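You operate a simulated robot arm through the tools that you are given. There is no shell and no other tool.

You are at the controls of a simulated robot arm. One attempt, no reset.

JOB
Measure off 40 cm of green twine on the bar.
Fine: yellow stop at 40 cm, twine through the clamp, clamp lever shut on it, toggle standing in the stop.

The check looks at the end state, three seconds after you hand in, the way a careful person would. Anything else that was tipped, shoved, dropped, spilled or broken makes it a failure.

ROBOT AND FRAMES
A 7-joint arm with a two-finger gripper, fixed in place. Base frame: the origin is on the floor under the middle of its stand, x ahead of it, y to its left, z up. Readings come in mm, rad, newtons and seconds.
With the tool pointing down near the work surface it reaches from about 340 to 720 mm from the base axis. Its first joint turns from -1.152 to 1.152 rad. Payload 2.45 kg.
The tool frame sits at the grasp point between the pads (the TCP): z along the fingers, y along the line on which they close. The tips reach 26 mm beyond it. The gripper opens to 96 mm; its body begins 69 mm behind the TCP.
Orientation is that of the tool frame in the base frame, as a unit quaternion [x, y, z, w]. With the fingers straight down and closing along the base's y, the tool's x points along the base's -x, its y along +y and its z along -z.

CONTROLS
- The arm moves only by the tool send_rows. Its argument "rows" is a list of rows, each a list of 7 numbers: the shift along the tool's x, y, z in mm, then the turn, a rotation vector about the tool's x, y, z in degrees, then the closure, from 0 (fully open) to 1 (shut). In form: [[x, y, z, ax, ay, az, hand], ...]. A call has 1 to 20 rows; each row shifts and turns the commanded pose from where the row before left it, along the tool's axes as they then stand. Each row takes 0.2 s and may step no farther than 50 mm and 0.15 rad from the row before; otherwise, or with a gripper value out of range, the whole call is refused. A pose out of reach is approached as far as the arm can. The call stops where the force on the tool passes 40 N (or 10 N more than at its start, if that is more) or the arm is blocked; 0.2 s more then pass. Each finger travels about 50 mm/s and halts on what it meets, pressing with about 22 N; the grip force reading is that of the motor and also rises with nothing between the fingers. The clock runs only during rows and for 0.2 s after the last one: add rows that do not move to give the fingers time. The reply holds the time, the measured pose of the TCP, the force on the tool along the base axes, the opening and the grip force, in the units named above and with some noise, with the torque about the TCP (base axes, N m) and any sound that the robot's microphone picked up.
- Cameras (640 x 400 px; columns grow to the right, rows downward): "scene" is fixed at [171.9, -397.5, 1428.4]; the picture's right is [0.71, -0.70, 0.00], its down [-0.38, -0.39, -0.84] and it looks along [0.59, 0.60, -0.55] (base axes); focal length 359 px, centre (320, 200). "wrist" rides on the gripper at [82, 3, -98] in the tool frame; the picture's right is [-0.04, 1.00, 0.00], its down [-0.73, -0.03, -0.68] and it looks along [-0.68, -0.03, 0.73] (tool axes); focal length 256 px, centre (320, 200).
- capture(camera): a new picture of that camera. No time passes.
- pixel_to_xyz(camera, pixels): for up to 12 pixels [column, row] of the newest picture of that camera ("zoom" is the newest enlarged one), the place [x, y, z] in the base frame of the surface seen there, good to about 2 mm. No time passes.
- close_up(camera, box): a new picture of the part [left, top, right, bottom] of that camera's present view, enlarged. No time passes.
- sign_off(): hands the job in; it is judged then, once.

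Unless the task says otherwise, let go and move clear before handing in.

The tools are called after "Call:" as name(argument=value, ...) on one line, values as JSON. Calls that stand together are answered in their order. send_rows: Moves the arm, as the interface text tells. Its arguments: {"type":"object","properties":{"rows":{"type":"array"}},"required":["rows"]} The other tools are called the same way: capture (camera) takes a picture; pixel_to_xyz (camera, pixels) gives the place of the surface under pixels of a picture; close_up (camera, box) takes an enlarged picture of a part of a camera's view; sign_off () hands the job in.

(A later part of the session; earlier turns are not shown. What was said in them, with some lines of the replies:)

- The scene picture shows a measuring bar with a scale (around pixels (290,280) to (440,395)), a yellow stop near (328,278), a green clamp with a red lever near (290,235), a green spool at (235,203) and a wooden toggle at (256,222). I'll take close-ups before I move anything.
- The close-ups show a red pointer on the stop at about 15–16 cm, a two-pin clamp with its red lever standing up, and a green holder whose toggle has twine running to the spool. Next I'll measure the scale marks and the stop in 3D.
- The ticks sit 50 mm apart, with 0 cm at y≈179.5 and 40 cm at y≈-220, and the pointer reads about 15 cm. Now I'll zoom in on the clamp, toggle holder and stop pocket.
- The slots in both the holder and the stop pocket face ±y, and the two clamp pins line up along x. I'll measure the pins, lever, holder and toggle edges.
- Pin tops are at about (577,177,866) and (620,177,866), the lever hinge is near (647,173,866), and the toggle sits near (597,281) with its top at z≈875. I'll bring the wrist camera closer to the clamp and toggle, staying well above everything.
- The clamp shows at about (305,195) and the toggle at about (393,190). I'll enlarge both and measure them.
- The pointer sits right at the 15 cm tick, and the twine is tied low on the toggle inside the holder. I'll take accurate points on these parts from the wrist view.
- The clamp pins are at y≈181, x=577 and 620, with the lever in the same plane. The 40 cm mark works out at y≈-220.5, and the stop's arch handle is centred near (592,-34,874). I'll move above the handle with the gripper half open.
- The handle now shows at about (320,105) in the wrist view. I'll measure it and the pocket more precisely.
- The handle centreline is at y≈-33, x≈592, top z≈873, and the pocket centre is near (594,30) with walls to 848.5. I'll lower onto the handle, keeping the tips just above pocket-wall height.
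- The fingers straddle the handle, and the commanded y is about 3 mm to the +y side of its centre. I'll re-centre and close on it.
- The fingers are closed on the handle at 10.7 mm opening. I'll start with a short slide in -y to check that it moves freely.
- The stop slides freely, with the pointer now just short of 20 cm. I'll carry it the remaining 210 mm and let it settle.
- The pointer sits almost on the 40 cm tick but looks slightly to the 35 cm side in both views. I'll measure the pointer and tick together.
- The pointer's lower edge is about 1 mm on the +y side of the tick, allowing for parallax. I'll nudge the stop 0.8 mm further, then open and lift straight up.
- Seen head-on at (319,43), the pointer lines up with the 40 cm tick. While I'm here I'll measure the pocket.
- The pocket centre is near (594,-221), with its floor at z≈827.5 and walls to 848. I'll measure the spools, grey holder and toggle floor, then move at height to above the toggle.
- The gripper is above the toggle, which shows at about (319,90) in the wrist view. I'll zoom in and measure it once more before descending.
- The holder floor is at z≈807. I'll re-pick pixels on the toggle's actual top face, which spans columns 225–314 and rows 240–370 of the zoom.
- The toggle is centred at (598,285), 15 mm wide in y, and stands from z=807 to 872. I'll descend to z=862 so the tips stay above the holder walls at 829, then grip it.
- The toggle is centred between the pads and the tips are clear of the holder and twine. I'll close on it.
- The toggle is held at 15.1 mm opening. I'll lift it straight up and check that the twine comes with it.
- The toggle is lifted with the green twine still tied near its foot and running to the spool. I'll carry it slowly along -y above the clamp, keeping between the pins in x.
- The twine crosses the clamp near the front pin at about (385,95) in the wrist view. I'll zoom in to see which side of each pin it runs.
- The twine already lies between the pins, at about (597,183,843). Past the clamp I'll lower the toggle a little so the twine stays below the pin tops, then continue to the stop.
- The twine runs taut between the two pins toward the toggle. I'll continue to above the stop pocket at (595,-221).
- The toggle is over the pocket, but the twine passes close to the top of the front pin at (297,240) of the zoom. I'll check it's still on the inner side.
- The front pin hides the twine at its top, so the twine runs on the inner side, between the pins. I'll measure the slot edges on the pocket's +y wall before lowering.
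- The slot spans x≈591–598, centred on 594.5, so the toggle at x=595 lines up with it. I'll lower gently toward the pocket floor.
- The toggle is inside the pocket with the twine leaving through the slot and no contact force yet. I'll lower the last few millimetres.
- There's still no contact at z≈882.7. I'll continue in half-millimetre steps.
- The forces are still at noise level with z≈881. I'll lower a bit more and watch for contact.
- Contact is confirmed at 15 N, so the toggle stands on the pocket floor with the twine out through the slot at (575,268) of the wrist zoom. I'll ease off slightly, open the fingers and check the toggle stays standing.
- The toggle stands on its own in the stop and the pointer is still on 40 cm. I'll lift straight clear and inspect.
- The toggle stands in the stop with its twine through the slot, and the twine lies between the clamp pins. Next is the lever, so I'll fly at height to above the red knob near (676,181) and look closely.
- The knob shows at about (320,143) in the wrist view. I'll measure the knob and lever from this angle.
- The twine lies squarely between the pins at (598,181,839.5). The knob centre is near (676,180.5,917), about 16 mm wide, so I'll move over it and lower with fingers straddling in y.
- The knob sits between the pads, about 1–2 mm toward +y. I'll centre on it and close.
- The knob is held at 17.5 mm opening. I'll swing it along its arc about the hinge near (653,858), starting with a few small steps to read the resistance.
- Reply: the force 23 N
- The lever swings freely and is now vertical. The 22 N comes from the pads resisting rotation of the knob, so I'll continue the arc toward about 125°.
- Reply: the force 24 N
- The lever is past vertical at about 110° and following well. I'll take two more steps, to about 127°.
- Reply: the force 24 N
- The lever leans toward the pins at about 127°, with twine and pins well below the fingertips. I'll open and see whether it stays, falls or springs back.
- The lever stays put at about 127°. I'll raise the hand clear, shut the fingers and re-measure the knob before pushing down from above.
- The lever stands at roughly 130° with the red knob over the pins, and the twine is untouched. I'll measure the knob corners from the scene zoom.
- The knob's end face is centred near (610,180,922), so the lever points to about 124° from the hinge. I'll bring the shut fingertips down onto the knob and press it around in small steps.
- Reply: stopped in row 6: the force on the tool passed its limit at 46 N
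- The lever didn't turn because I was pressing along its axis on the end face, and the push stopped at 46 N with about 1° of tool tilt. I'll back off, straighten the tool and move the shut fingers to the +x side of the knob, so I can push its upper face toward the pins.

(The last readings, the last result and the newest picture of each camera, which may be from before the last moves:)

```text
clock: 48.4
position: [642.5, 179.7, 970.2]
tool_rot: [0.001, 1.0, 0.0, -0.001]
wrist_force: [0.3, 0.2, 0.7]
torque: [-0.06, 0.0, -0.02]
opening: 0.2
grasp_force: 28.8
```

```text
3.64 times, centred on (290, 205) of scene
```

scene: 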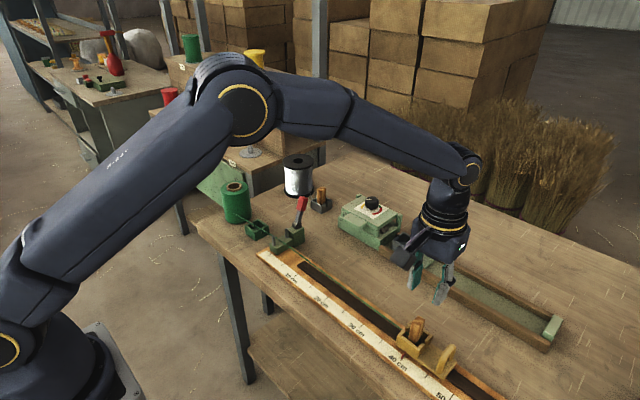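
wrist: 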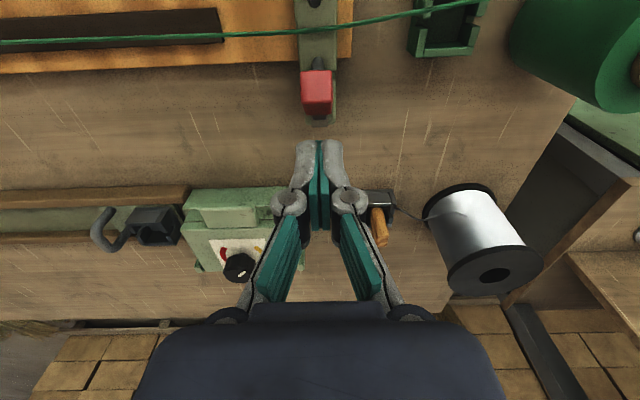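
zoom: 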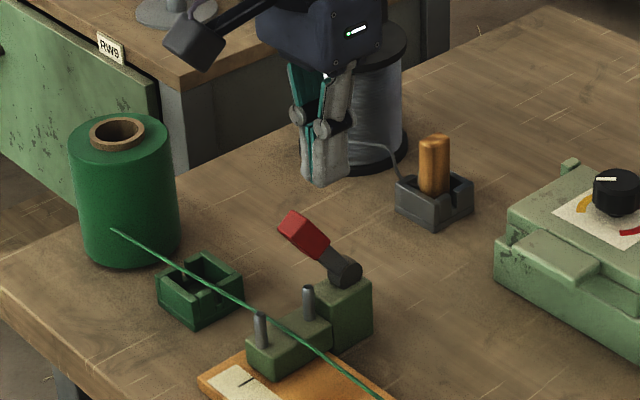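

The lever did turn further after all and now leans lower. I'll re-measure the knob.

Call:
close_up(camera="scene", box=[270, 195, 320, 245])

Call:
pixel_to_xyz(camera="wrist", pixels=[[316, 72], [316, 80], [316, 88], [316, 95], [317, 100], [317, 108], [317, 114], [317, 120], [303, 85], [331, 85]])

```text
8.00 times, centred on (295, 220) of scene
```

zoom: 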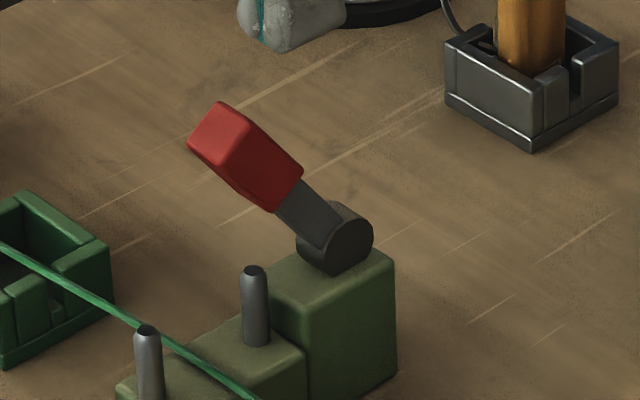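

```text
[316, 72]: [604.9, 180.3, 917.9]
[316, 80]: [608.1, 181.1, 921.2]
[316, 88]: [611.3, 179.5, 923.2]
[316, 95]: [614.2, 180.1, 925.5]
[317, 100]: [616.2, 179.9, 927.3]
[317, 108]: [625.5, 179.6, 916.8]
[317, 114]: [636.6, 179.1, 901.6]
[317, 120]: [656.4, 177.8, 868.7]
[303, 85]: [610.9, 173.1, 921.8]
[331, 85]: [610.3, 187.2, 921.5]
```

The knob hasn't moved: the end face is still at (603–616, 917–928), with the upper face running from (617,928) to (637,902). I'll lower the shut fingers behind that face and sweep along the arc toward the pins.

Call:
send_rows(rows=[[-3, 0.5, 12, 0, 0, 0, 1], [0, 0, 12, 0, 0, 0, 1], [0, 0, 8, 0, 0, 0, 1], [0, 0, 0, 0, 0, 0, 1]])

Call:
close_up(camera="scene", box=[260, 170, 330, 250])

Call:
capture(camera="wrist")

```text
clock: 49.4
position: [644.3, 180.0, 939.1]
tool_rot: [0.001, 1.0, -0.001, -0.001]
wrist_force: [0.3, -0.3, -1.1]
torque: [0.0, 0.01, 0.0]
opening: 0.0
grasp_force: 28.2
```

```text
5.00 times, centred on (295, 210) of scene
```

zoom: 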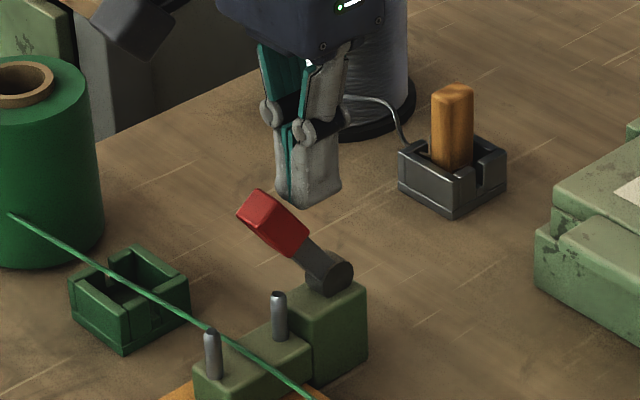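

```text
taken
```

wrist: 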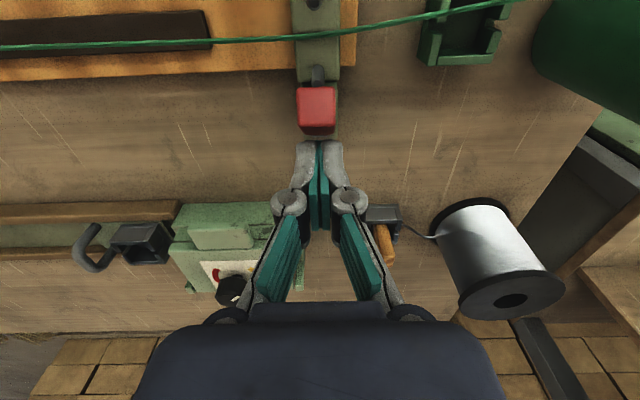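

The fingertips look slightly above and behind the knob's upper face. I'll measure where the tip actually is relative to it.

Call:
close_up(camera="scene", box=[260, 170, 330, 250])

Call:
pixel_to_xyz(camera="zoom", pixels=[[280, 195], [288, 198], [300, 205], [320, 198], [336, 186], [310, 190], [278, 180], [262, 193], [305, 228], [285, 245]])

```text
5.00 times, centred on (295, 210) of scene
```

zoom: 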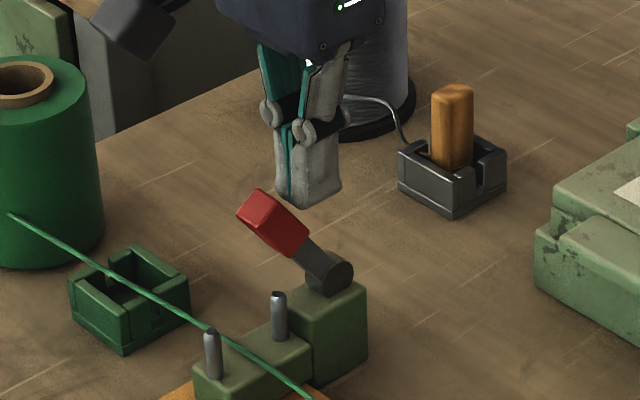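

```text
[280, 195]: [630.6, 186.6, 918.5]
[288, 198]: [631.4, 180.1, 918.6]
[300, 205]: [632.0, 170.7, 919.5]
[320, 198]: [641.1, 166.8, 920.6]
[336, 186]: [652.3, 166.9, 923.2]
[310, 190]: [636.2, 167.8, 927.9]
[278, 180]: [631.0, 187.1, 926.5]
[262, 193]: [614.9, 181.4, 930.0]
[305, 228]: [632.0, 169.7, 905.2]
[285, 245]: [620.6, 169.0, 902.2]
```

The finger's front face is at x≈631 with its tip near z≈913, about 3 mm behind the knob's upper face. I'll sweep along the arc in small steps.

Call:
send_rows(rows=[[2, 0, 0, 0, 0, 0, 1], [2, 0, 0.8, 0, 0, 0, 1], [2.5, 0, 1.5, 0, 0, 0, 1], [2.7, 0, 1.7, 0, 0, 0, 1], [2.5, 0, 1.8, 0, 0, 0, 1], [2.5, 0, 1.8, 0, 0, 0, 1], [0, 0, 0, 0, 0, 0, 1]])

Call:
close_up(camera="scene", box=[260, 170, 330, 250])

```text
clock: 50.8
position: [639.1, 179.8, 938.4]
tool_rot: [0.002, 1.0, 0.003, 0.013]
wrist_force: [4.5, -0.8, 1.9]
torque: [0.03, -0.08, 0.04]
opening: 6.0
grasp_force: 28.3
stopped in row 7: the force on the tool passed its limit at 42 N (the readings are from after the stop); the commanded pose is now the measured one
```

```text
5.00 times, centred on (295, 210) of scene
```

zoom: 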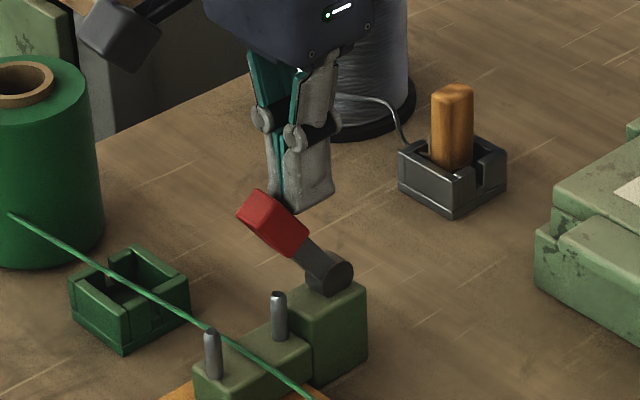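

The push stalled at 42 N and the lever stayed exactly where it was, at about 127°. I'll back off, straighten the tool and re-grip the knob, to see whether the arc continues or it has reached a stop.

Call:
send_rows(rows=[[-4, 0, -4, 0.3, 1.5, 0, 1], [0, 0, -20, 0, 0, 0, 1], [0, 0, -20, 0, 0, 0, 0.8], [10, 0, 0, 0, 0, 0, 0.5], [10, 0, 0, 0, 0, 0, 0.5], [11, 0, 0, 0, 0, 0, 0.5], [0, 0, 0, 0, 0, 0, 0.5]])

Call:
capture(camera="wrist")

Call:
close_up(camera="scene", box=[260, 170, 330, 250])

```text
clock: 52.4
position: [610.3, 179.9, 982.2]
tool_rot: [0.002, 1.0, -0.001, -0.002]
wrist_force: [0.0, 0.2, -0.7]
torque: [-0.02, 0.02, 0.01]
opening: 48.2
grasp_force: 0.1
```

```text
taken
```

wrist: 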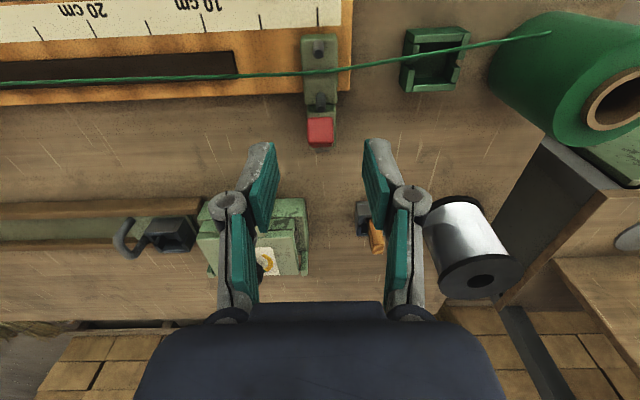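

```text
5.00 times, centred on (295, 210) of scene
```

zoom: 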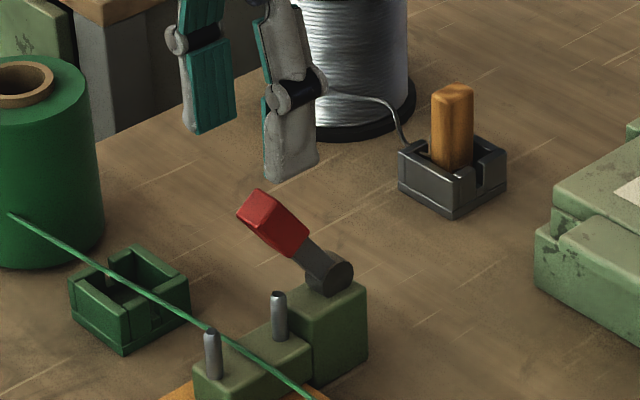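

The lever still sits at about 127°, and the open fingers are above the knob. I'll lower around it and grip again.

Call:
send_rows(rows=[[0, 0.5, 25, 0, 0, 0, 0.5], [0, 0, 25, 0, 0, 0, 0.5], [0, 0, 18, 0, 0, 0, 0.5], [0, 0, 0, 0, 0, 0, 0.5], [0, 0, 0, 0, 0, 0, 0.7], [0, 0, 0, 0, 0, 0, 1], [0, 0, 0, 0, 0, 0, 1], [0, 0, 0, 0, 0, 0, 1]])

Call:
close_up(camera="wrist", box=[240, 60, 400, 240])

Call:
close_up(camera="scene", box=[260, 170, 330, 250])

```text
clock: 54.2
position: [609.7, 179.9, 914.0]
tool_rot: [0.002, 1.0, -0.001, -0.003]
wrist_force: [0.8, -3.5, -1.6]
torque: [-0.06, 0.02, -0.01]
opening: 16.7
grasp_force: 42.4
```

```text
2.22 times, centred on (320, 150) of wrist
```

zoom: 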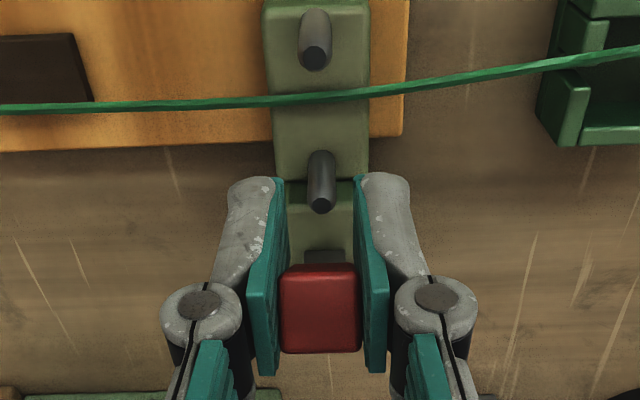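

```text
5.00 times, centred on (295, 210) of scene
```

zoom: 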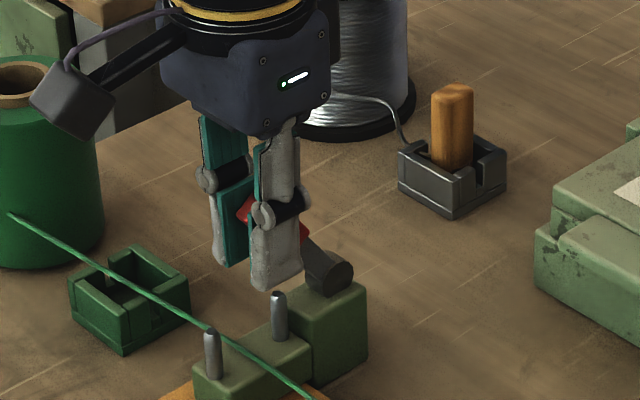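

I have the knob again at 127°. I'll take two small arc steps onward and compare the force with the earlier 22 N free-swing value.

Call:
send_rows(rows=[[2.4, 0, 1.9, 0, 0, 0, 1], [2.3, 0, 2.0, 0, 0, 0, 1], [2.2, 0, 2.1, 0, 0, 0, 1], [0, 0, 0, 0, 0, 0, 1]])

Call:
close_up(camera="scene", box=[260, 170, 330, 250])

```text
clock: 55.2
position: [606.7, 179.6, 910.4]
tool_rot: [0.002, 1.0, 0.0, 0.004]
wrist_force: [22.3, -12.8, 24.3]
torque: [-0.27, -0.77, -0.16]
opening: 16.5
grasp_force: 42.0
```

```text
5.00 times, centred on (295, 210) of scene
```

zoom: 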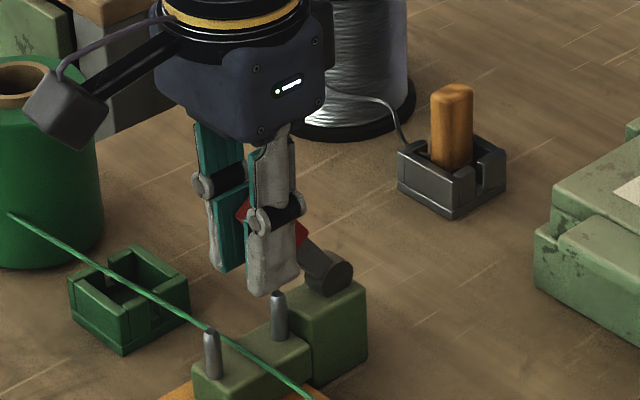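

The net moment about the hinge is now roughly 1.5 N·m, more than in the free swing, so something is resisting near here. I'll check whether the knob moved within the pads.

Call:
close_up(camera="wrist", box=[270, 110, 370, 220])

Call:
pixel_to_xyz(camera="wrist", pixels=[[318, 182], [318, 190], [318, 200], [318, 210], [318, 216], [318, 176], [318, 172]])

Call:
close_up(camera="scene", box=[285, 205, 335, 240])

```text
3.64 times, centred on (320, 165) of wrist
```

zoom: 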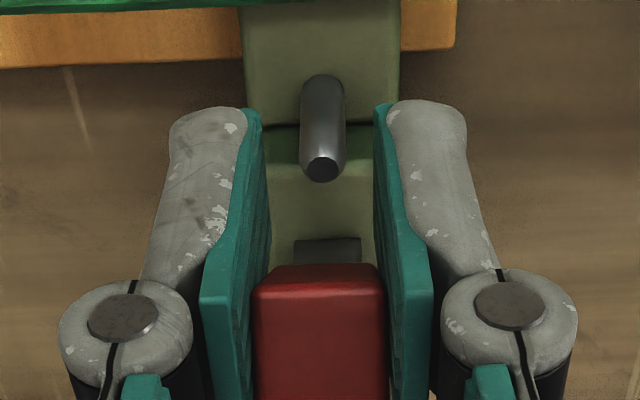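

```text
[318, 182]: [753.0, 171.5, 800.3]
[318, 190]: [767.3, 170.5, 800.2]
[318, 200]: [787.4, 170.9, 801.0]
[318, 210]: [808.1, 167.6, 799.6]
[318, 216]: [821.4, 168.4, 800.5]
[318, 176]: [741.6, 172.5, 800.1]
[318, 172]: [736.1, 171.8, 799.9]
```

```text
11.43 times, centred on (310, 222) of scene
```

zoom: 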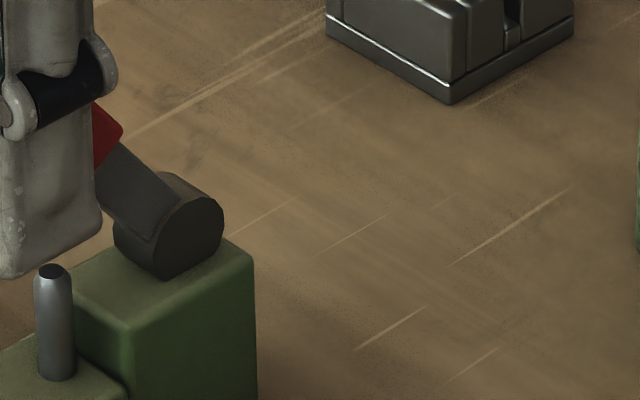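

That pixel query used an older full wrist picture, so I'll take a fresh one and measure the knob now.

Call:
capture(camera="wrist")

Call:
pixel_to_xyz(camera="wrist", pixels=[[321, 184], [321, 188], [321, 192], [321, 200], [321, 208], [321, 214], [321, 219], [315, 200], [328, 200]])

Call:
pixel_to_xyz(camera="zoom", pixels=[[120, 160], [145, 170], [165, 185], [170, 235], [200, 230], [105, 130], [110, 190], [100, 150]])

```text
taken
```

wrist: 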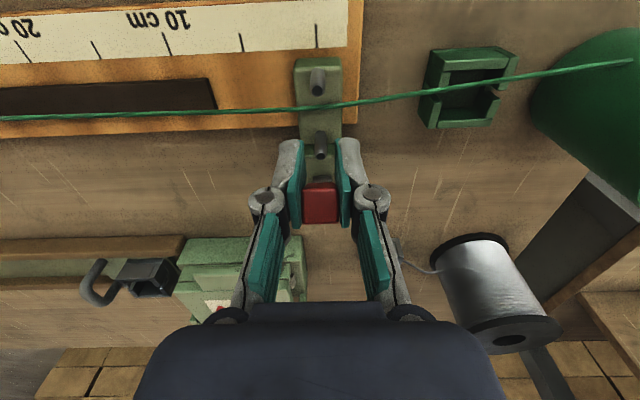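

```text
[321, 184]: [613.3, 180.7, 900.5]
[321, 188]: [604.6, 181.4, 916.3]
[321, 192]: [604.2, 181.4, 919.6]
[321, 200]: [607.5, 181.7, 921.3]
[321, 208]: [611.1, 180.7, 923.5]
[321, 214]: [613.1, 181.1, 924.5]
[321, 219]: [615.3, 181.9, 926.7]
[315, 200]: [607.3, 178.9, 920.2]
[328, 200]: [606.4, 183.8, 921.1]
```

```text
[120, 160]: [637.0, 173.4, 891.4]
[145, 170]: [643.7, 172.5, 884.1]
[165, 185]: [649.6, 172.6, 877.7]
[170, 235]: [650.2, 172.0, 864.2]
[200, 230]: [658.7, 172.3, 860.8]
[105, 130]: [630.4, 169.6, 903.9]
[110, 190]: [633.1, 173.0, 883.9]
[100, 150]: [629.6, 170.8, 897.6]
```

The knob's end face is still at (604–615, 917–927), so the pads slipped while the lever stayed at a firm stop about 57° from where it began. I'll let go, rise clear and inspect the clamp and twine closely.

Call:
send_rows(rows=[[-3, 0, -2, 0, 0, 0, 1], [0, 0, 0, 0, 0, 0, 0.8], [0, 0, 0, 0, 0, 0, 0.6], [0, 0, 0, 0, 0, 0, 0.5], [0, 0, -20, 0, 0, 0, 0.5], [0, 0, -35, 0, 0, 0, 0.5], [0, 0, -35, 0, 0, 0, 0.5], [30, 0, -10, 0, 0, 0, 0.5], [40, 0, 0, 0, 0, 0, 0.5], [40, 0, 0, 0, 0, 0, 0.5], [0, 0, 0, 0, 0, 0, 0.5]])

Call:
capture(camera="wrist")

Call:
close_up(camera="scene", box=[260, 190, 320, 250])

Call:
close_up(camera="wrist", box=[270, 160, 370, 300])

```text
clock: 57.6
position: [498.0, 181.2, 1010.0]
tool_rot: [0.002, 1.0, -0.001, -0.002]
wrist_force: [-0.9, -0.1, -0.4]
torque: [0.0, -0.01, 0.04]
opening: 48.2
grasp_force: 0.1
```

```text
taken
```

wrist: 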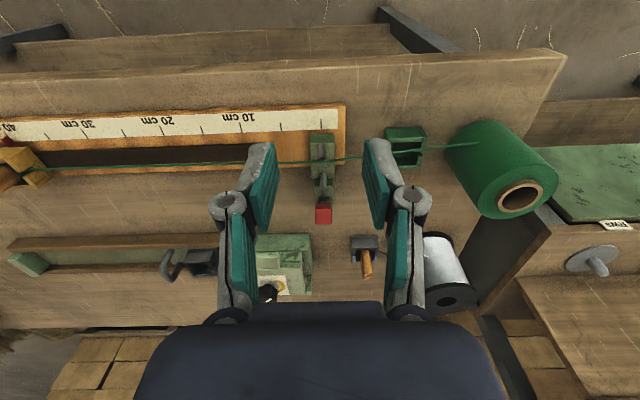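

```text
6.67 times, centred on (290, 220) of scene
```

zoom: 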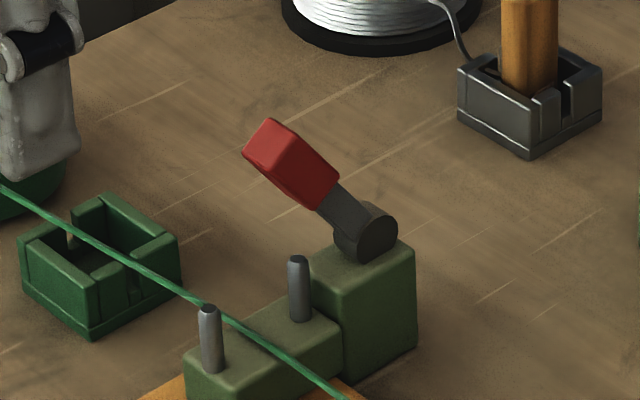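

```text
2.86 times, centred on (320, 230) of wrist
```

zoom: 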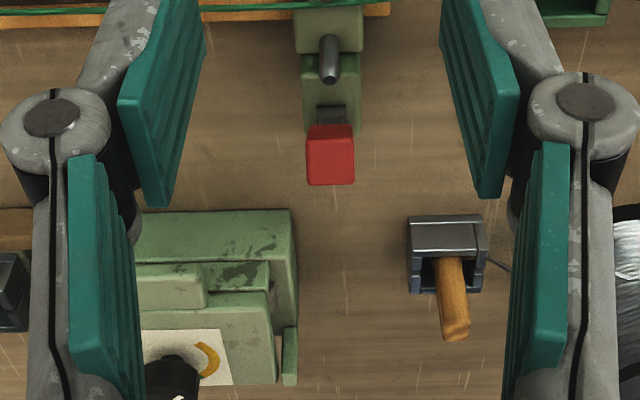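

The lever is holding at roughly 53° above horizontal, and the twine is undisturbed between the pins. I'll measure its exact angle from several points.

Call:
close_up(camera="scene", box=[275, 200, 325, 235])

Call:
pixel_to_xyz(camera="zoom", pixels=[[165, 110], [185, 130], [205, 150], [130, 140], [155, 165], [175, 185], [225, 205], [260, 240], [262, 255], [285, 235], [230, 170], [175, 90]])

Call:
pixel_to_xyz(camera="wrist", pixels=[[323, 205], [323, 209], [323, 213], [323, 217], [323, 221], [323, 200], [322, 197], [322, 160], [322, 175], [310, 160]])

```text
11.43 times, centred on (300, 218) of scene
```

zoom: 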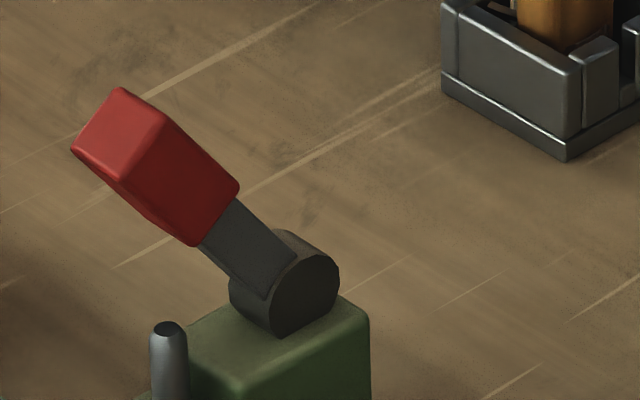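

```text
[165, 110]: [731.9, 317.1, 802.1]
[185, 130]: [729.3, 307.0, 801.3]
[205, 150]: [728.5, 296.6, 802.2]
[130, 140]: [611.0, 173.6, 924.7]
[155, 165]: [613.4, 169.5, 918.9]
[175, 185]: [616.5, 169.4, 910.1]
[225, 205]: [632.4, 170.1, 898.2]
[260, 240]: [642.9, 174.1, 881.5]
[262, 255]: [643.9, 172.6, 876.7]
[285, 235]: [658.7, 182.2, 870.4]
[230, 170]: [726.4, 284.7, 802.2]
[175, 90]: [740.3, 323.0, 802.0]
```

```text
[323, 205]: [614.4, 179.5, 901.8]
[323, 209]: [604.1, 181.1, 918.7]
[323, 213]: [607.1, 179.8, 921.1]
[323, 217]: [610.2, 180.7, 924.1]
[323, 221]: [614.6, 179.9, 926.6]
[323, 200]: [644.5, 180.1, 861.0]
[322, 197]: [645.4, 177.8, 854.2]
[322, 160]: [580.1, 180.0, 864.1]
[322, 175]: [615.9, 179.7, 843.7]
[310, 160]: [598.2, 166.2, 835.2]
```

The lever's slope is 37° past vertical, about 57° of travel from open, and my earlier pushes were badly aimed with the fingertips wedging apart. I'll try one clean push square to the lever near its end with a single finger, to learn whether this is the end stop.

Call:
send_rows(rows=[[-34, -7, 0, 0, 0, 0, 0.8], [-34, 0, 0, 0, 0, 0, 1], [-34, 0, 0, 0, 0, 0, 1], [-36, 0, 0, 0, 0, 0, 1], [0, 0, 20, 0, 0, 0, 1], [0, 0, 20, 0, 0, 0, 1], [0, 0, 15, 0, 0, 0, 1], [0, 0, 5, 0, 0, 0, 1], [0, 0, 0, 0, 0, 0, 1]])

Call:
capture(camera="wrist")

Call:
close_up(camera="scene", box=[260, 170, 330, 250])

Call:
pixel_to_xyz(camera="zoom", pixels=[[280, 185], [288, 190], [262, 193], [300, 195], [270, 190], [285, 215]])

```text
clock: 59.6
position: [634.0, 174.5, 950.8]
tool_rot: [0.002, 1.0, -0.001, -0.003]
wrist_force: [-0.8, -0.5, -0.2]
torque: [0.02, 0.0, -0.02]
opening: 0.2
grasp_force: 22.3
```

```text
taken
```

wrist: 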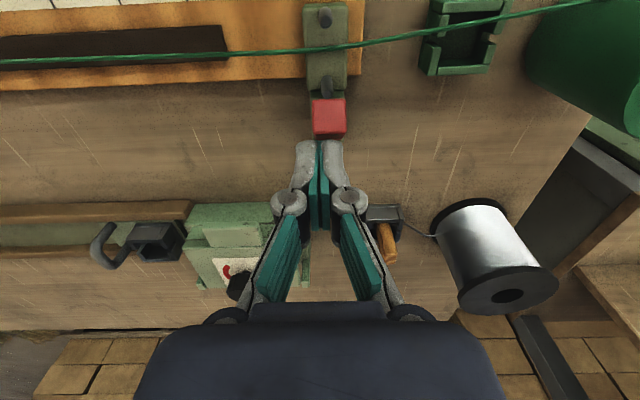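

```text
5.00 times, centred on (295, 210) of scene
```

zoom: 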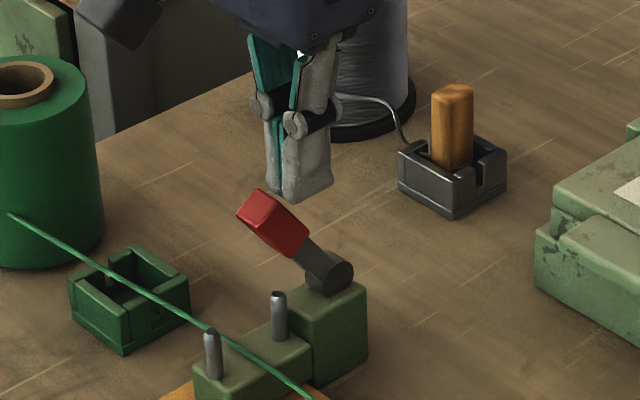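

```text
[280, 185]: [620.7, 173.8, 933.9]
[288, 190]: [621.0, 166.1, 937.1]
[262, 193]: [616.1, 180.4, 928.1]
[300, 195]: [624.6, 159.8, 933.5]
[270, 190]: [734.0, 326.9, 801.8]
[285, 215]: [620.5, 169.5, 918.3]
```

The +y finger is right behind the knob's upper corner. I'll push square to the lever in 1.5 mm steps and watch how force and position change.

Call:
send_rows(rows=[[1.2, 0, 0.9, 0, 0, 0, 1], [1.2, 0, 0.9, 0, 0, 0, 1], [1.2, 0, 0.9, 0, 0, 0, 1], [1.2, 0, 0.9, 0, 0, 0, 1], [0, 0, 0, 0, 0, 0, 1]])

Call:
close_up(camera="scene", box=[260, 170, 330, 250])

```text
clock: 60.8
position: [632.2, 173.0, 947.9]
tool_rot: [0.002, 1.0, 0.0, 0.001]
wrist_force: [12.5, -3.1, 18.8]
torque: [-0.05, -0.09, 0.02]
opening: 5.9
grasp_force: 28.2
```

```text
5.00 times, centred on (295, 210) of scene
```

zoom: 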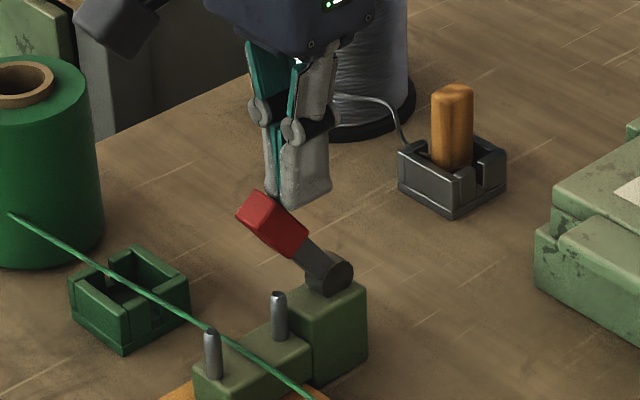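

Force has reached about 23 N with only a hint of movement. I'll add two more small steps.

Call:
send_rows(rows=[[1.0, 0, 0.75, 0, 0, 0, 1], [1.0, 0, 0.75, 0, 0, 0, 1], [0, 0, 0, 0, 0, 0, 1]])

Call:
close_up(camera="scene", box=[260, 170, 330, 250])

Call:
close_up(camera="scene", box=[275, 200, 325, 235])

```text
clock: 61.6
position: [632.3, 173.6, 946.2]
tool_rot: [0.003, 1.0, 0.001, 0.003]
wrist_force: [21.8, -5.3, 25.5]
torque: [-0.17, -0.21, 0.0]
opening: 6.0
grasp_force: 28.6
```

```text
5.00 times, centred on (295, 210) of scene
```

zoom: 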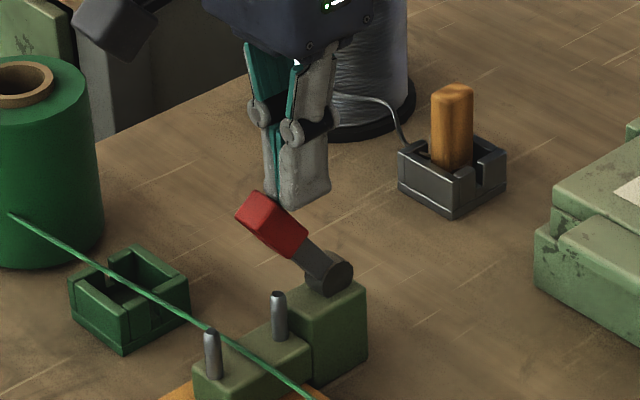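

```text
11.43 times, centred on (300, 218) of scene
```

zoom: 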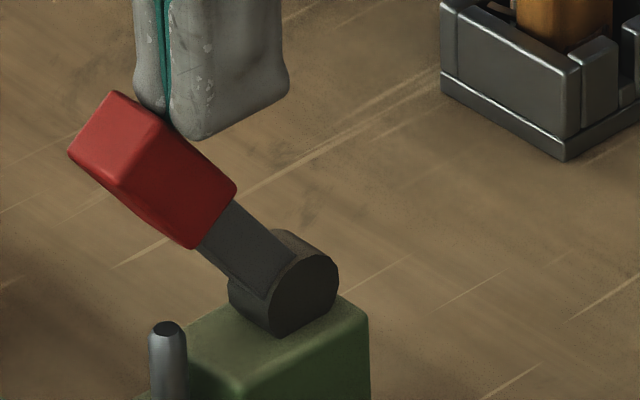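

The knob shifted only about 0.5 mm under 33 N. I'll hold the load for a few seconds to tell slow creep from a firm stop.

Call:
send_rows(rows=[[0, 0, 0, 0, 0, 0, 1], [0, 0, 0, 0, 0, 0, 1], [0, 0, 0, 0, 0, 0, 1], [0, 0, 0, 0, 0, 0, 1], [0, 0, 0, 0, 0, 0, 1], [0, 0, 0, 0, 0, 0, 1], [0, 0, 0, 0, 0, 0, 1], [0, 0, 0, 0, 0, 0, 1], [0, 0, 0, 0, 0, 0, 1], [0, 0, 0, 0, 0, 0, 1]])

Call:
close_up(camera="scene", box=[275, 200, 325, 235])

```text
clock: 63.8
position: [631.4, 173.3, 947.5]
tool_rot: [0.001, 1.0, 0.001, 0.003]
wrist_force: [24.0, -8.7, 24.2]
torque: [-0.29, -0.3, 0.09]
opening: 5.9
grasp_force: 28.9
```

```text
11.43 times, centred on (300, 218) of scene
```

zoom: 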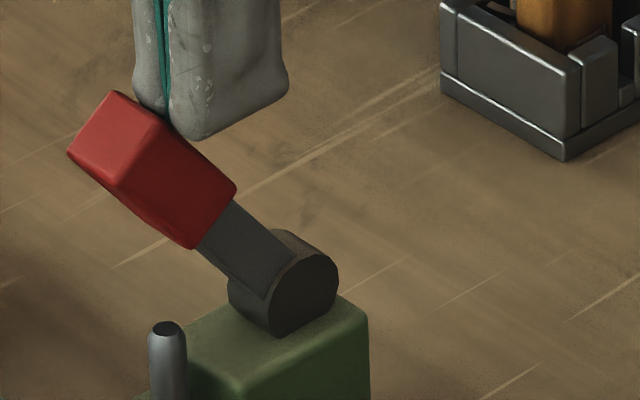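

There was no creep, so the lever is against a firm stop after almost exactly 1.0 rad of travel (20° back to 37° over), which I take as its shut end. I'll back the fingers away, rise clear and check everything.

Call:
send_rows(rows=[[-2.5, 0, -2, 0, 0, 0, 1], [-4, 0, -4, 0, 0, 0, 1], [-4, 0, -15, 0, 0, 0, 1], [0, 0, -30, 0, 0, 0, 1], [0, 0, -30, 0, 0, 0, 0.8], [30, 0, -10, 0, 0, 0, 0.5], [40, 0, 0, 0, 0, 0, 0.5], [40, 0, 0, 0, 0, 0, 0.5], [40, 0, 0, 0, 0, 0, 0.5], [0, 0, 0, 0, 0, 0, 0.5]])

Call:
capture(camera="scene")

Call:
capture(camera="wrist")

Call:
close_up(camera="scene", box=[215, 170, 335, 260])

Call:
close_up(camera="scene", box=[370, 300, 470, 390])

```text
clock: 66.0
position: [486.3, 178.5, 1036.9]
tool_rot: [0.002, 1.0, -0.001, -0.002]
wrist_force: [0.4, 1.2, -0.2]
torque: [0.05, -0.01, 0.01]
opening: 47.9
grasp_force: 0.0
```

```text
taken
```

scene: 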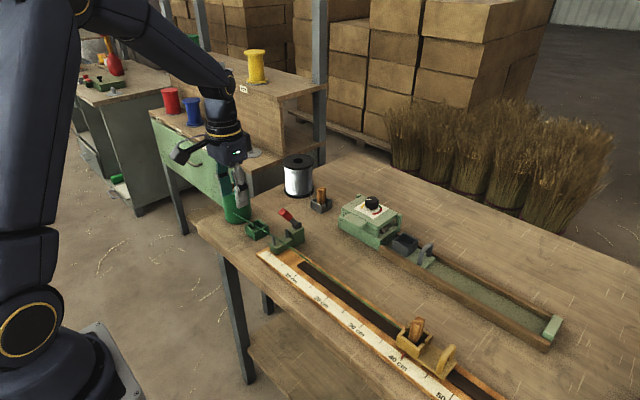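

```text
taken
```

wrist: 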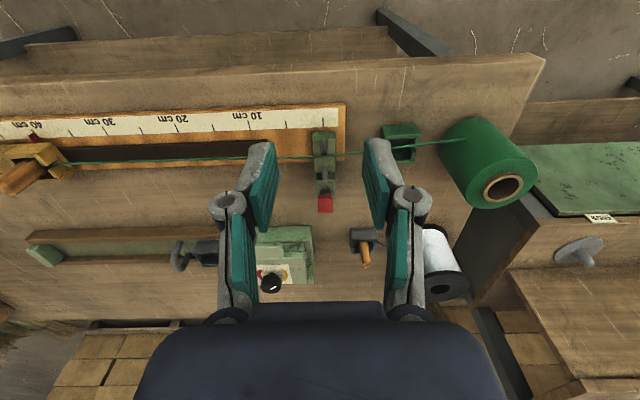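

```text
4.44 times, centred on (275, 215) of scene
```

zoom: 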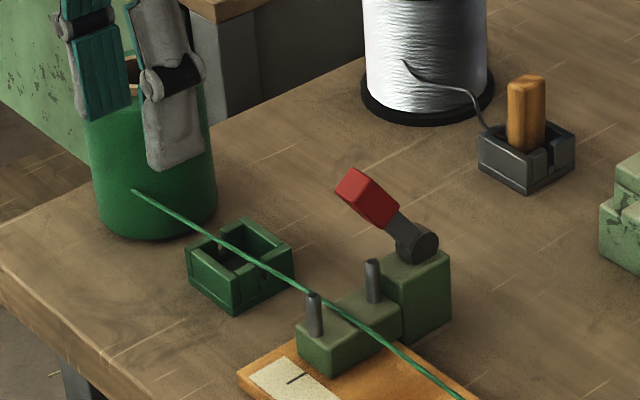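

```text
4.44 times, centred on (420, 345) of scene
```

zoom: 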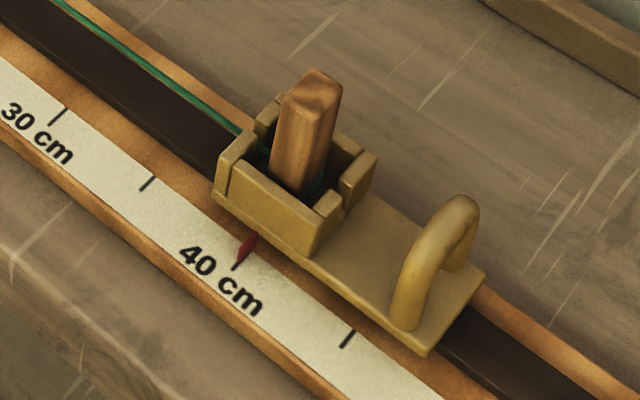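

The stop, toggle, twine and pins all look right, and the lever rests over against its stop. I'll measure the toggle, pointer, spool and holder positions to confirm nothing moved or leans.

Call:
pixel_to_xyz(camera="zoom", pixels=[[300, 85], [325, 82], [315, 95], [280, 160], [318, 170], [245, 245], [236, 266]])

Call:
pixel_to_xyz(camera="wrist", pixels=[[402, 130], [402, 160], [470, 130], [455, 141], [500, 190], [360, 153], [325, 156], [300, 156], [285, 125], [324, 140], [326, 165], [326, 203]])

Call:
close_up(camera="wrist", box=[280, 120, 440, 220])

```text
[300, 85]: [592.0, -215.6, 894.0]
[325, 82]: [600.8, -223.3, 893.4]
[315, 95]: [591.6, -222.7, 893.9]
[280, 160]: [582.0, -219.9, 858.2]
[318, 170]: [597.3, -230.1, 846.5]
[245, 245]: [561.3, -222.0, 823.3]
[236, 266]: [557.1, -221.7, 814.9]
```

```text
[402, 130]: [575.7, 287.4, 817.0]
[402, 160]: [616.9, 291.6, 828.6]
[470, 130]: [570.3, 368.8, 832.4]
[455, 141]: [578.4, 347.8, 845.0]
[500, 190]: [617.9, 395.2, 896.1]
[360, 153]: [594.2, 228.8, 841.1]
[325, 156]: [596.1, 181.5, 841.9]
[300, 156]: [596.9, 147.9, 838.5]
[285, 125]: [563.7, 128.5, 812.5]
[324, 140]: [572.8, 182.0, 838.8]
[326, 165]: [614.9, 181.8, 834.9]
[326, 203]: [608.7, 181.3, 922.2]
```

```text
4.00 times, centred on (360, 170) of wrist
```

zoom: 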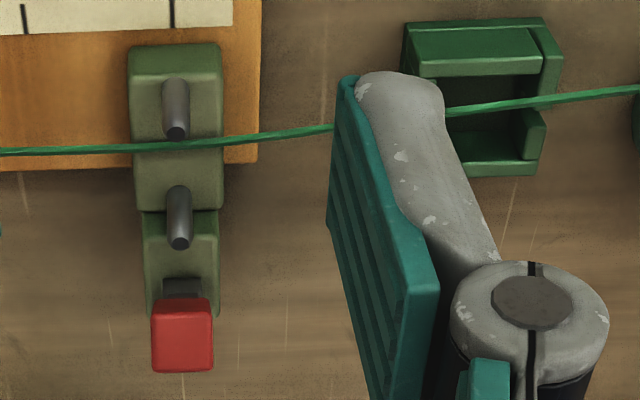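

Toggle top is level at z≈894, pointer and tick agree at y≈-222, and the twine is at (596,181) between the pins. The lever is the only doubt, so I'll swing it back slightly and push it forward again, to prove my push moves it when it isn't at its stop. First I'll re-read the pose.

Call:
send_rows(rows=[[0, 0, 0, 0, 0, 0, 0.5], [0, 0, 0, 0, 0, 0, 0.5]])

Call:
send_rows(rows=[[0, 0, 0, 0, 0, 0, 0.5]])

```text
clock: 66.6
position: [486.9, 178.6, 1036.3]
tool_rot: [0.002, 1.0, 0.0, -0.003]
wrist_force: [-0.5, -0.3, -0.4]
torque: [0.03, -0.03, 0.0]
opening: 47.7
grasp_force: 0.1
```

```text
clock: 67.0
position: [487.0, 178.8, 1036.5]
tool_rot: [0.002, 1.0, -0.001, -0.003]
wrist_force: [0.1, 0.4, 0.4]
torque: [-0.03, 0.02, 0.0]
opening: 48.0
grasp_force: 0.2
```

The pose reads steadily as (487,178.7,1036.4), so I'll work from that. I'll move above the knob with the fingers open and check alignment before lowering.

Call:
send_rows(rows=[[-41.7, 0.6, 0, 0, 0, 0, 0.5], [-41.7, 0.6, 0, 0, 0, 0, 0.5], [-41.6, 0.6, 0, 0, 0, 0, 0.5], [0, 0, 30, 0, 0, 0, 0.5], [0, 0, 26, 0, 0, 0, 0.5], [0, 0, 0, 0, 0, 0, 0.5]])

Call:
capture(camera="wrist")

Call:
close_up(camera="scene", box=[260, 160, 330, 250])

```text
clock: 68.4
position: [615.3, 174.9, 978.6]
tool_rot: [0.002, 1.0, -0.001, -0.002]
wrist_force: [-0.2, -0.2, 1.3]
torque: [0.0, 0.0, -0.01]
opening: 47.8
grasp_force: 0.0
```

```text
taken
```

wrist: 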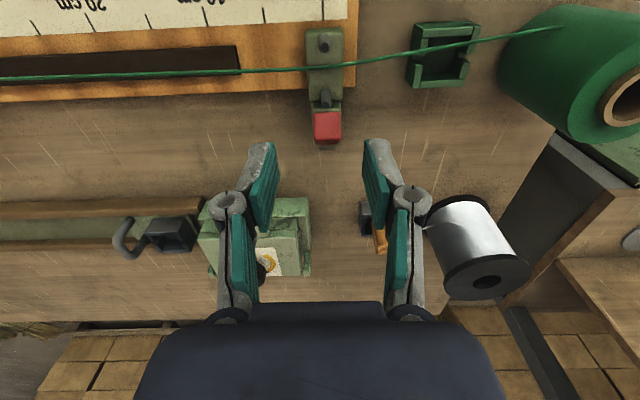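

```text
4.44 times, centred on (295, 205) of scene
```

zoom: 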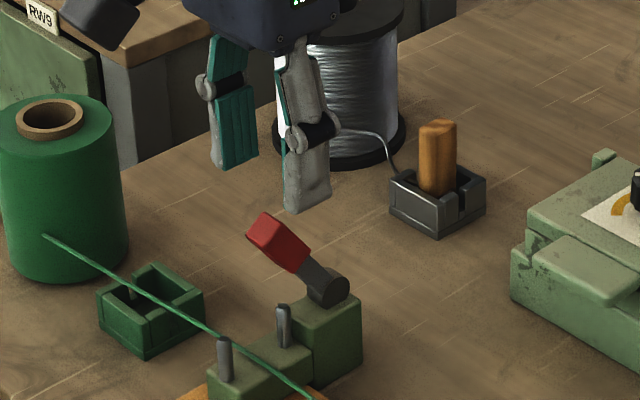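

The commanded pose is really (615,175,980), because I hadn't undone the earlier 7 mm side offset. I'll correct to (612,180.5), lower around the knob and grip.

Call:
send_rows(rows=[[3, 5.4, 0, 0, 0, 0, 0.5], [0, 0, 0, 0, 0, 0, 0.5], [0, 0, 25, 0, 0, 0, 0.5], [0, 0, 25, 0, 0, 0, 0.5], [0, 0, 16, 0, 0, 0, 0.5], [0, 0, 0, 0, 0, 0, 0.5], [0, 0, 0, 0, 0, 0, 0.7], [0, 0, 0, 0, 0, 0, 1], [0, 0, 0, 0, 0, 0, 1], [0, 0, 0, 0, 0, 0, 1]])

Call:
close_up(camera="wrist", box=[240, 60, 400, 240])

```text
clock: 70.6
position: [611.9, 180.9, 913.2]
tool_rot: [0.002, 1.0, -0.002, -0.003]
wrist_force: [-1.4, -13.6, 1.1]
torque: [-0.24, 0.1, -0.13]
opening: 17.1
grasp_force: 42.7
```

```text
2.22 times, centred on (320, 150) of wrist
```

zoom: 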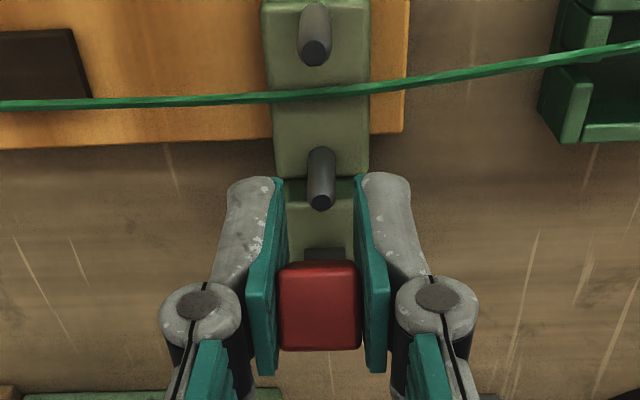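

The knob is held, with some sideways load I'll relieve with a 1.5 mm shift. Now I'll swing it back about 12° and read the force.

Call:
send_rows(rows=[[0, -1.5, 0, 0, 0, 0, 1], [-2.8, 0, -2.0, 0, 0, 0, 1], [-3.0, 0, -1.9, 0, 0, 0, 1], [-3.3, 0, -1.8, 0, 0, 0, 1], [-3.5, 0, -1.6, 0, 0, 0, 1], [0, 0, 0, 0, 0, 0, 1]])

Call:
capture(camera="wrist")

Call:
close_up(camera="scene", box=[260, 170, 330, 250])

```text
clock: 72.0
position: [619.7, 179.5, 919.2]
tool_rot: [0.001, 1.0, -0.002, -0.008]
wrist_force: [-22.0, 1.1, -9.0]
torque: [0.02, 1.58, 0.04]
opening: 17.3
grasp_force: 43.0
```

```text
taken
```

wrist: 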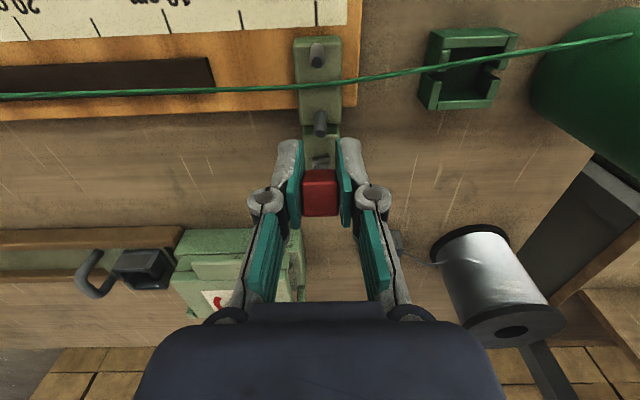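

```text
5.00 times, centred on (295, 210) of scene
```

zoom: 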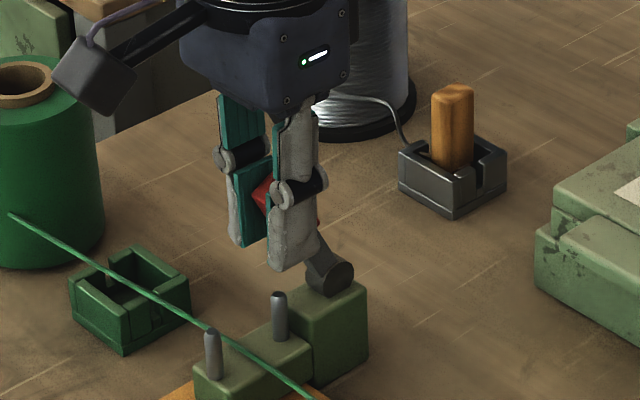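

The lever moved back freely to about 117°, with almost no moment left about the hinge. I'll release it here and see whether it stays.

Call:
send_rows(rows=[[0, 0, 0, 0, 0, 0, 0.85], [0, 0, 0, 0, 0, 0, 0.6], [0, 0, 0, 0, 0, 0, 0.5], [0, 0, -20, 0, 0, 0, 0.5], [0, 0, -30, 0, 0, 0, 0.5], [0, 0, -20, 0, 0, 0, 0.5], [0, 0, 0, 0, 0, 0, 1], [0, 0, 0, 0, 0, 0, 1], [0, 0, 0, 0, 0, 0, 1]])

Call:
capture(camera="wrist")

Call:
close_up(camera="scene", box=[260, 170, 330, 250])

Call:
pixel_to_xyz(camera="zoom", pixels=[[262, 193], [270, 185], [278, 190], [250, 195], [290, 215], [300, 225]])

```text
clock: 74.0
position: [623.2, 178.5, 990.7]
tool_rot: [0.001, 1.0, -0.001, -0.002]
wrist_force: [0.2, 0.1, 0.1]
torque: [0.01, 0.04, 0.01]
opening: 0.2
grasp_force: 22.1
```

```text
taken
```

wrist: 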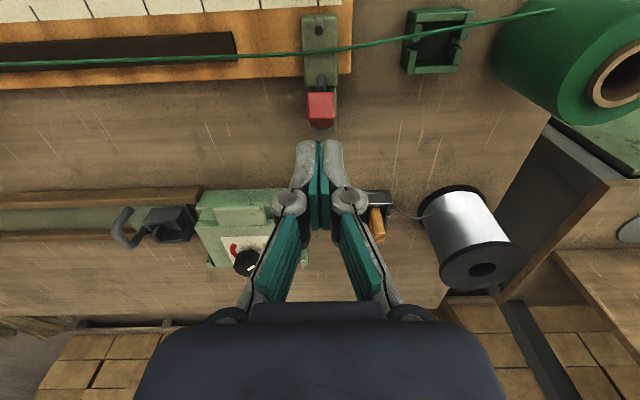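

```text
5.00 times, centred on (295, 210) of scene
```

zoom: 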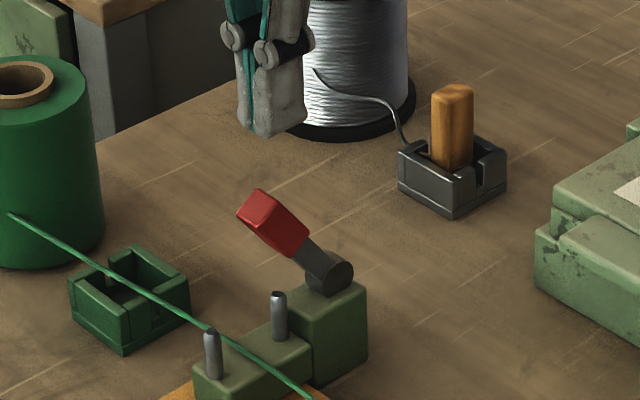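

```text
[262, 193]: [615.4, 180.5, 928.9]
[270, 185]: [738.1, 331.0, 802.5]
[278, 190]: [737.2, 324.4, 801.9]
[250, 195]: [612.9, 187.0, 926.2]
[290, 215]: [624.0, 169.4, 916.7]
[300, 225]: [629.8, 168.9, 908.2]
```

Released at 117°, the lever fell by itself back to exactly the same position (corner at (262,190) of the zoom). So the hinge is free and this is its shut end stop. I'll retract clear and do a last full check.

Call:
send_rows(rows=[[0, 0, -20, 0, 0, 0, 0.8], [40, 0, 0, 0, 0, 0, 0.5], [40, 0, 0, 0, 0, 0, 0.5], [40, 0, 0, 0, 0, 0, 0.5], [20, 0, -20, 0, 0, 0, 0.5], [0, 0, 0, 0, 0, 0, 0.5], [0, 0, 0, 0, 0, 0, 0.5]])

Call:
capture(camera="scene")

Call:
close_up(camera="scene", box=[215, 170, 335, 260])

Call:
close_up(camera="scene", box=[370, 300, 470, 390])

Call:
close_up(camera="wrist", box=[0, 80, 360, 240])

```text
clock: 75.6
position: [485.0, 180.5, 1030.7]
tool_rot: [0.002, 1.0, -0.001, -0.003]
wrist_force: [0.7, -0.5, 0.5]
torque: [0.0, -0.01, 0.02]
opening: 48.1
grasp_force: 0.0
```

```text
taken
```

scene: 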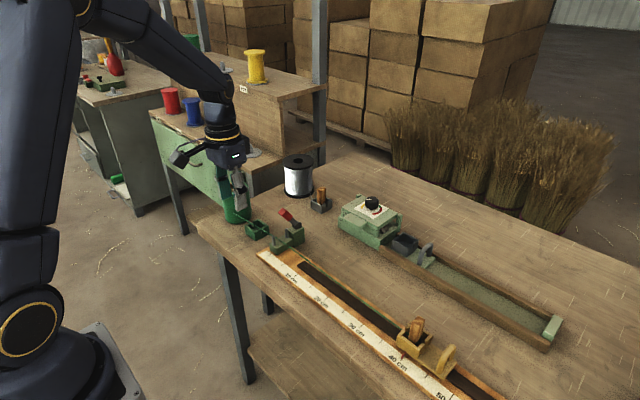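

```text
4.44 times, centred on (275, 215) of scene
```

zoom: 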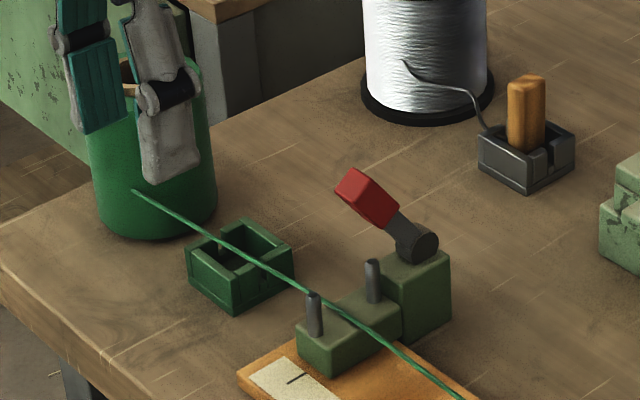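

```text
4.44 times, centred on (420, 345) of scene
```

zoom: 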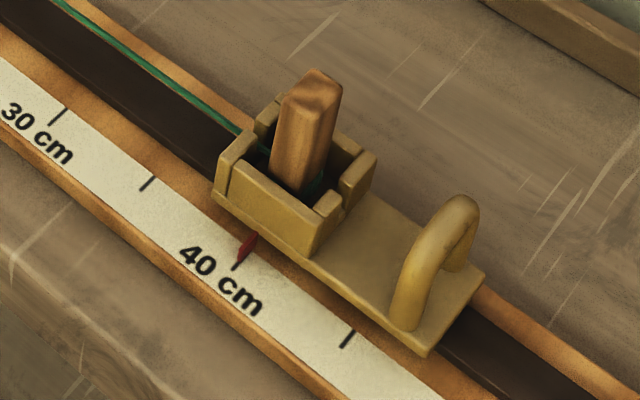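

```text
1.78 times, centred on (180, 160) of wrist
```

zoom: 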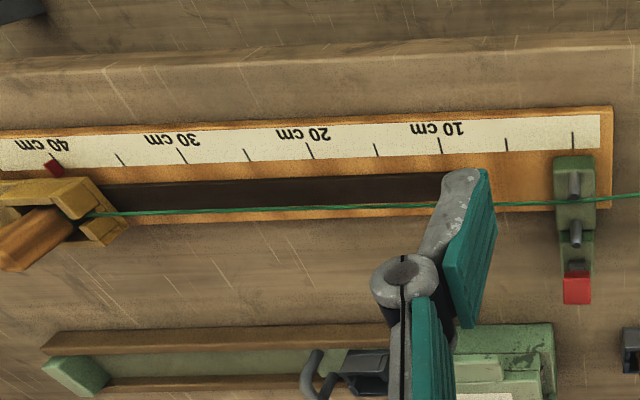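

The pointer is on the 40 cm tick, and the toggle stands in the stop with its twine through the slot, running straight between the clamp pins. The lever rests against its shut stop, and the spools, holders and tester are where they were. The arm is clear, so I'm handing in.

Call:
sign_off()

```text
The job is handed in.
```

I've handed the job in with 40 cm of green twine set up on the bar. I'm sure of everything except how the lever looks when shut.

- **Stop:** the yellow stop's pointer is on the 40 cm tick, within about 1 mm by camera.
- **Toggle:** it stands upright in the stop's pocket, and the twine leaves through the slot facing the clamp.
- **Twine:** it runs straight from the spool, between the two clamp pins, to the toggle.
- **Lever:** it is swung over toward the twine and rests against a hard stop, but still slopes about 53° above horizontal. It did not move further under 33 N held or 46 N at peak. When I swung it back and let go, it fell to the same place, so I took that as its shut position. I heard no click, and I did not see it press on the twine.
- **Surroundings:** I saw nothing tipped, dropped or moved. The fingers were open and clear of everything when I handed in.
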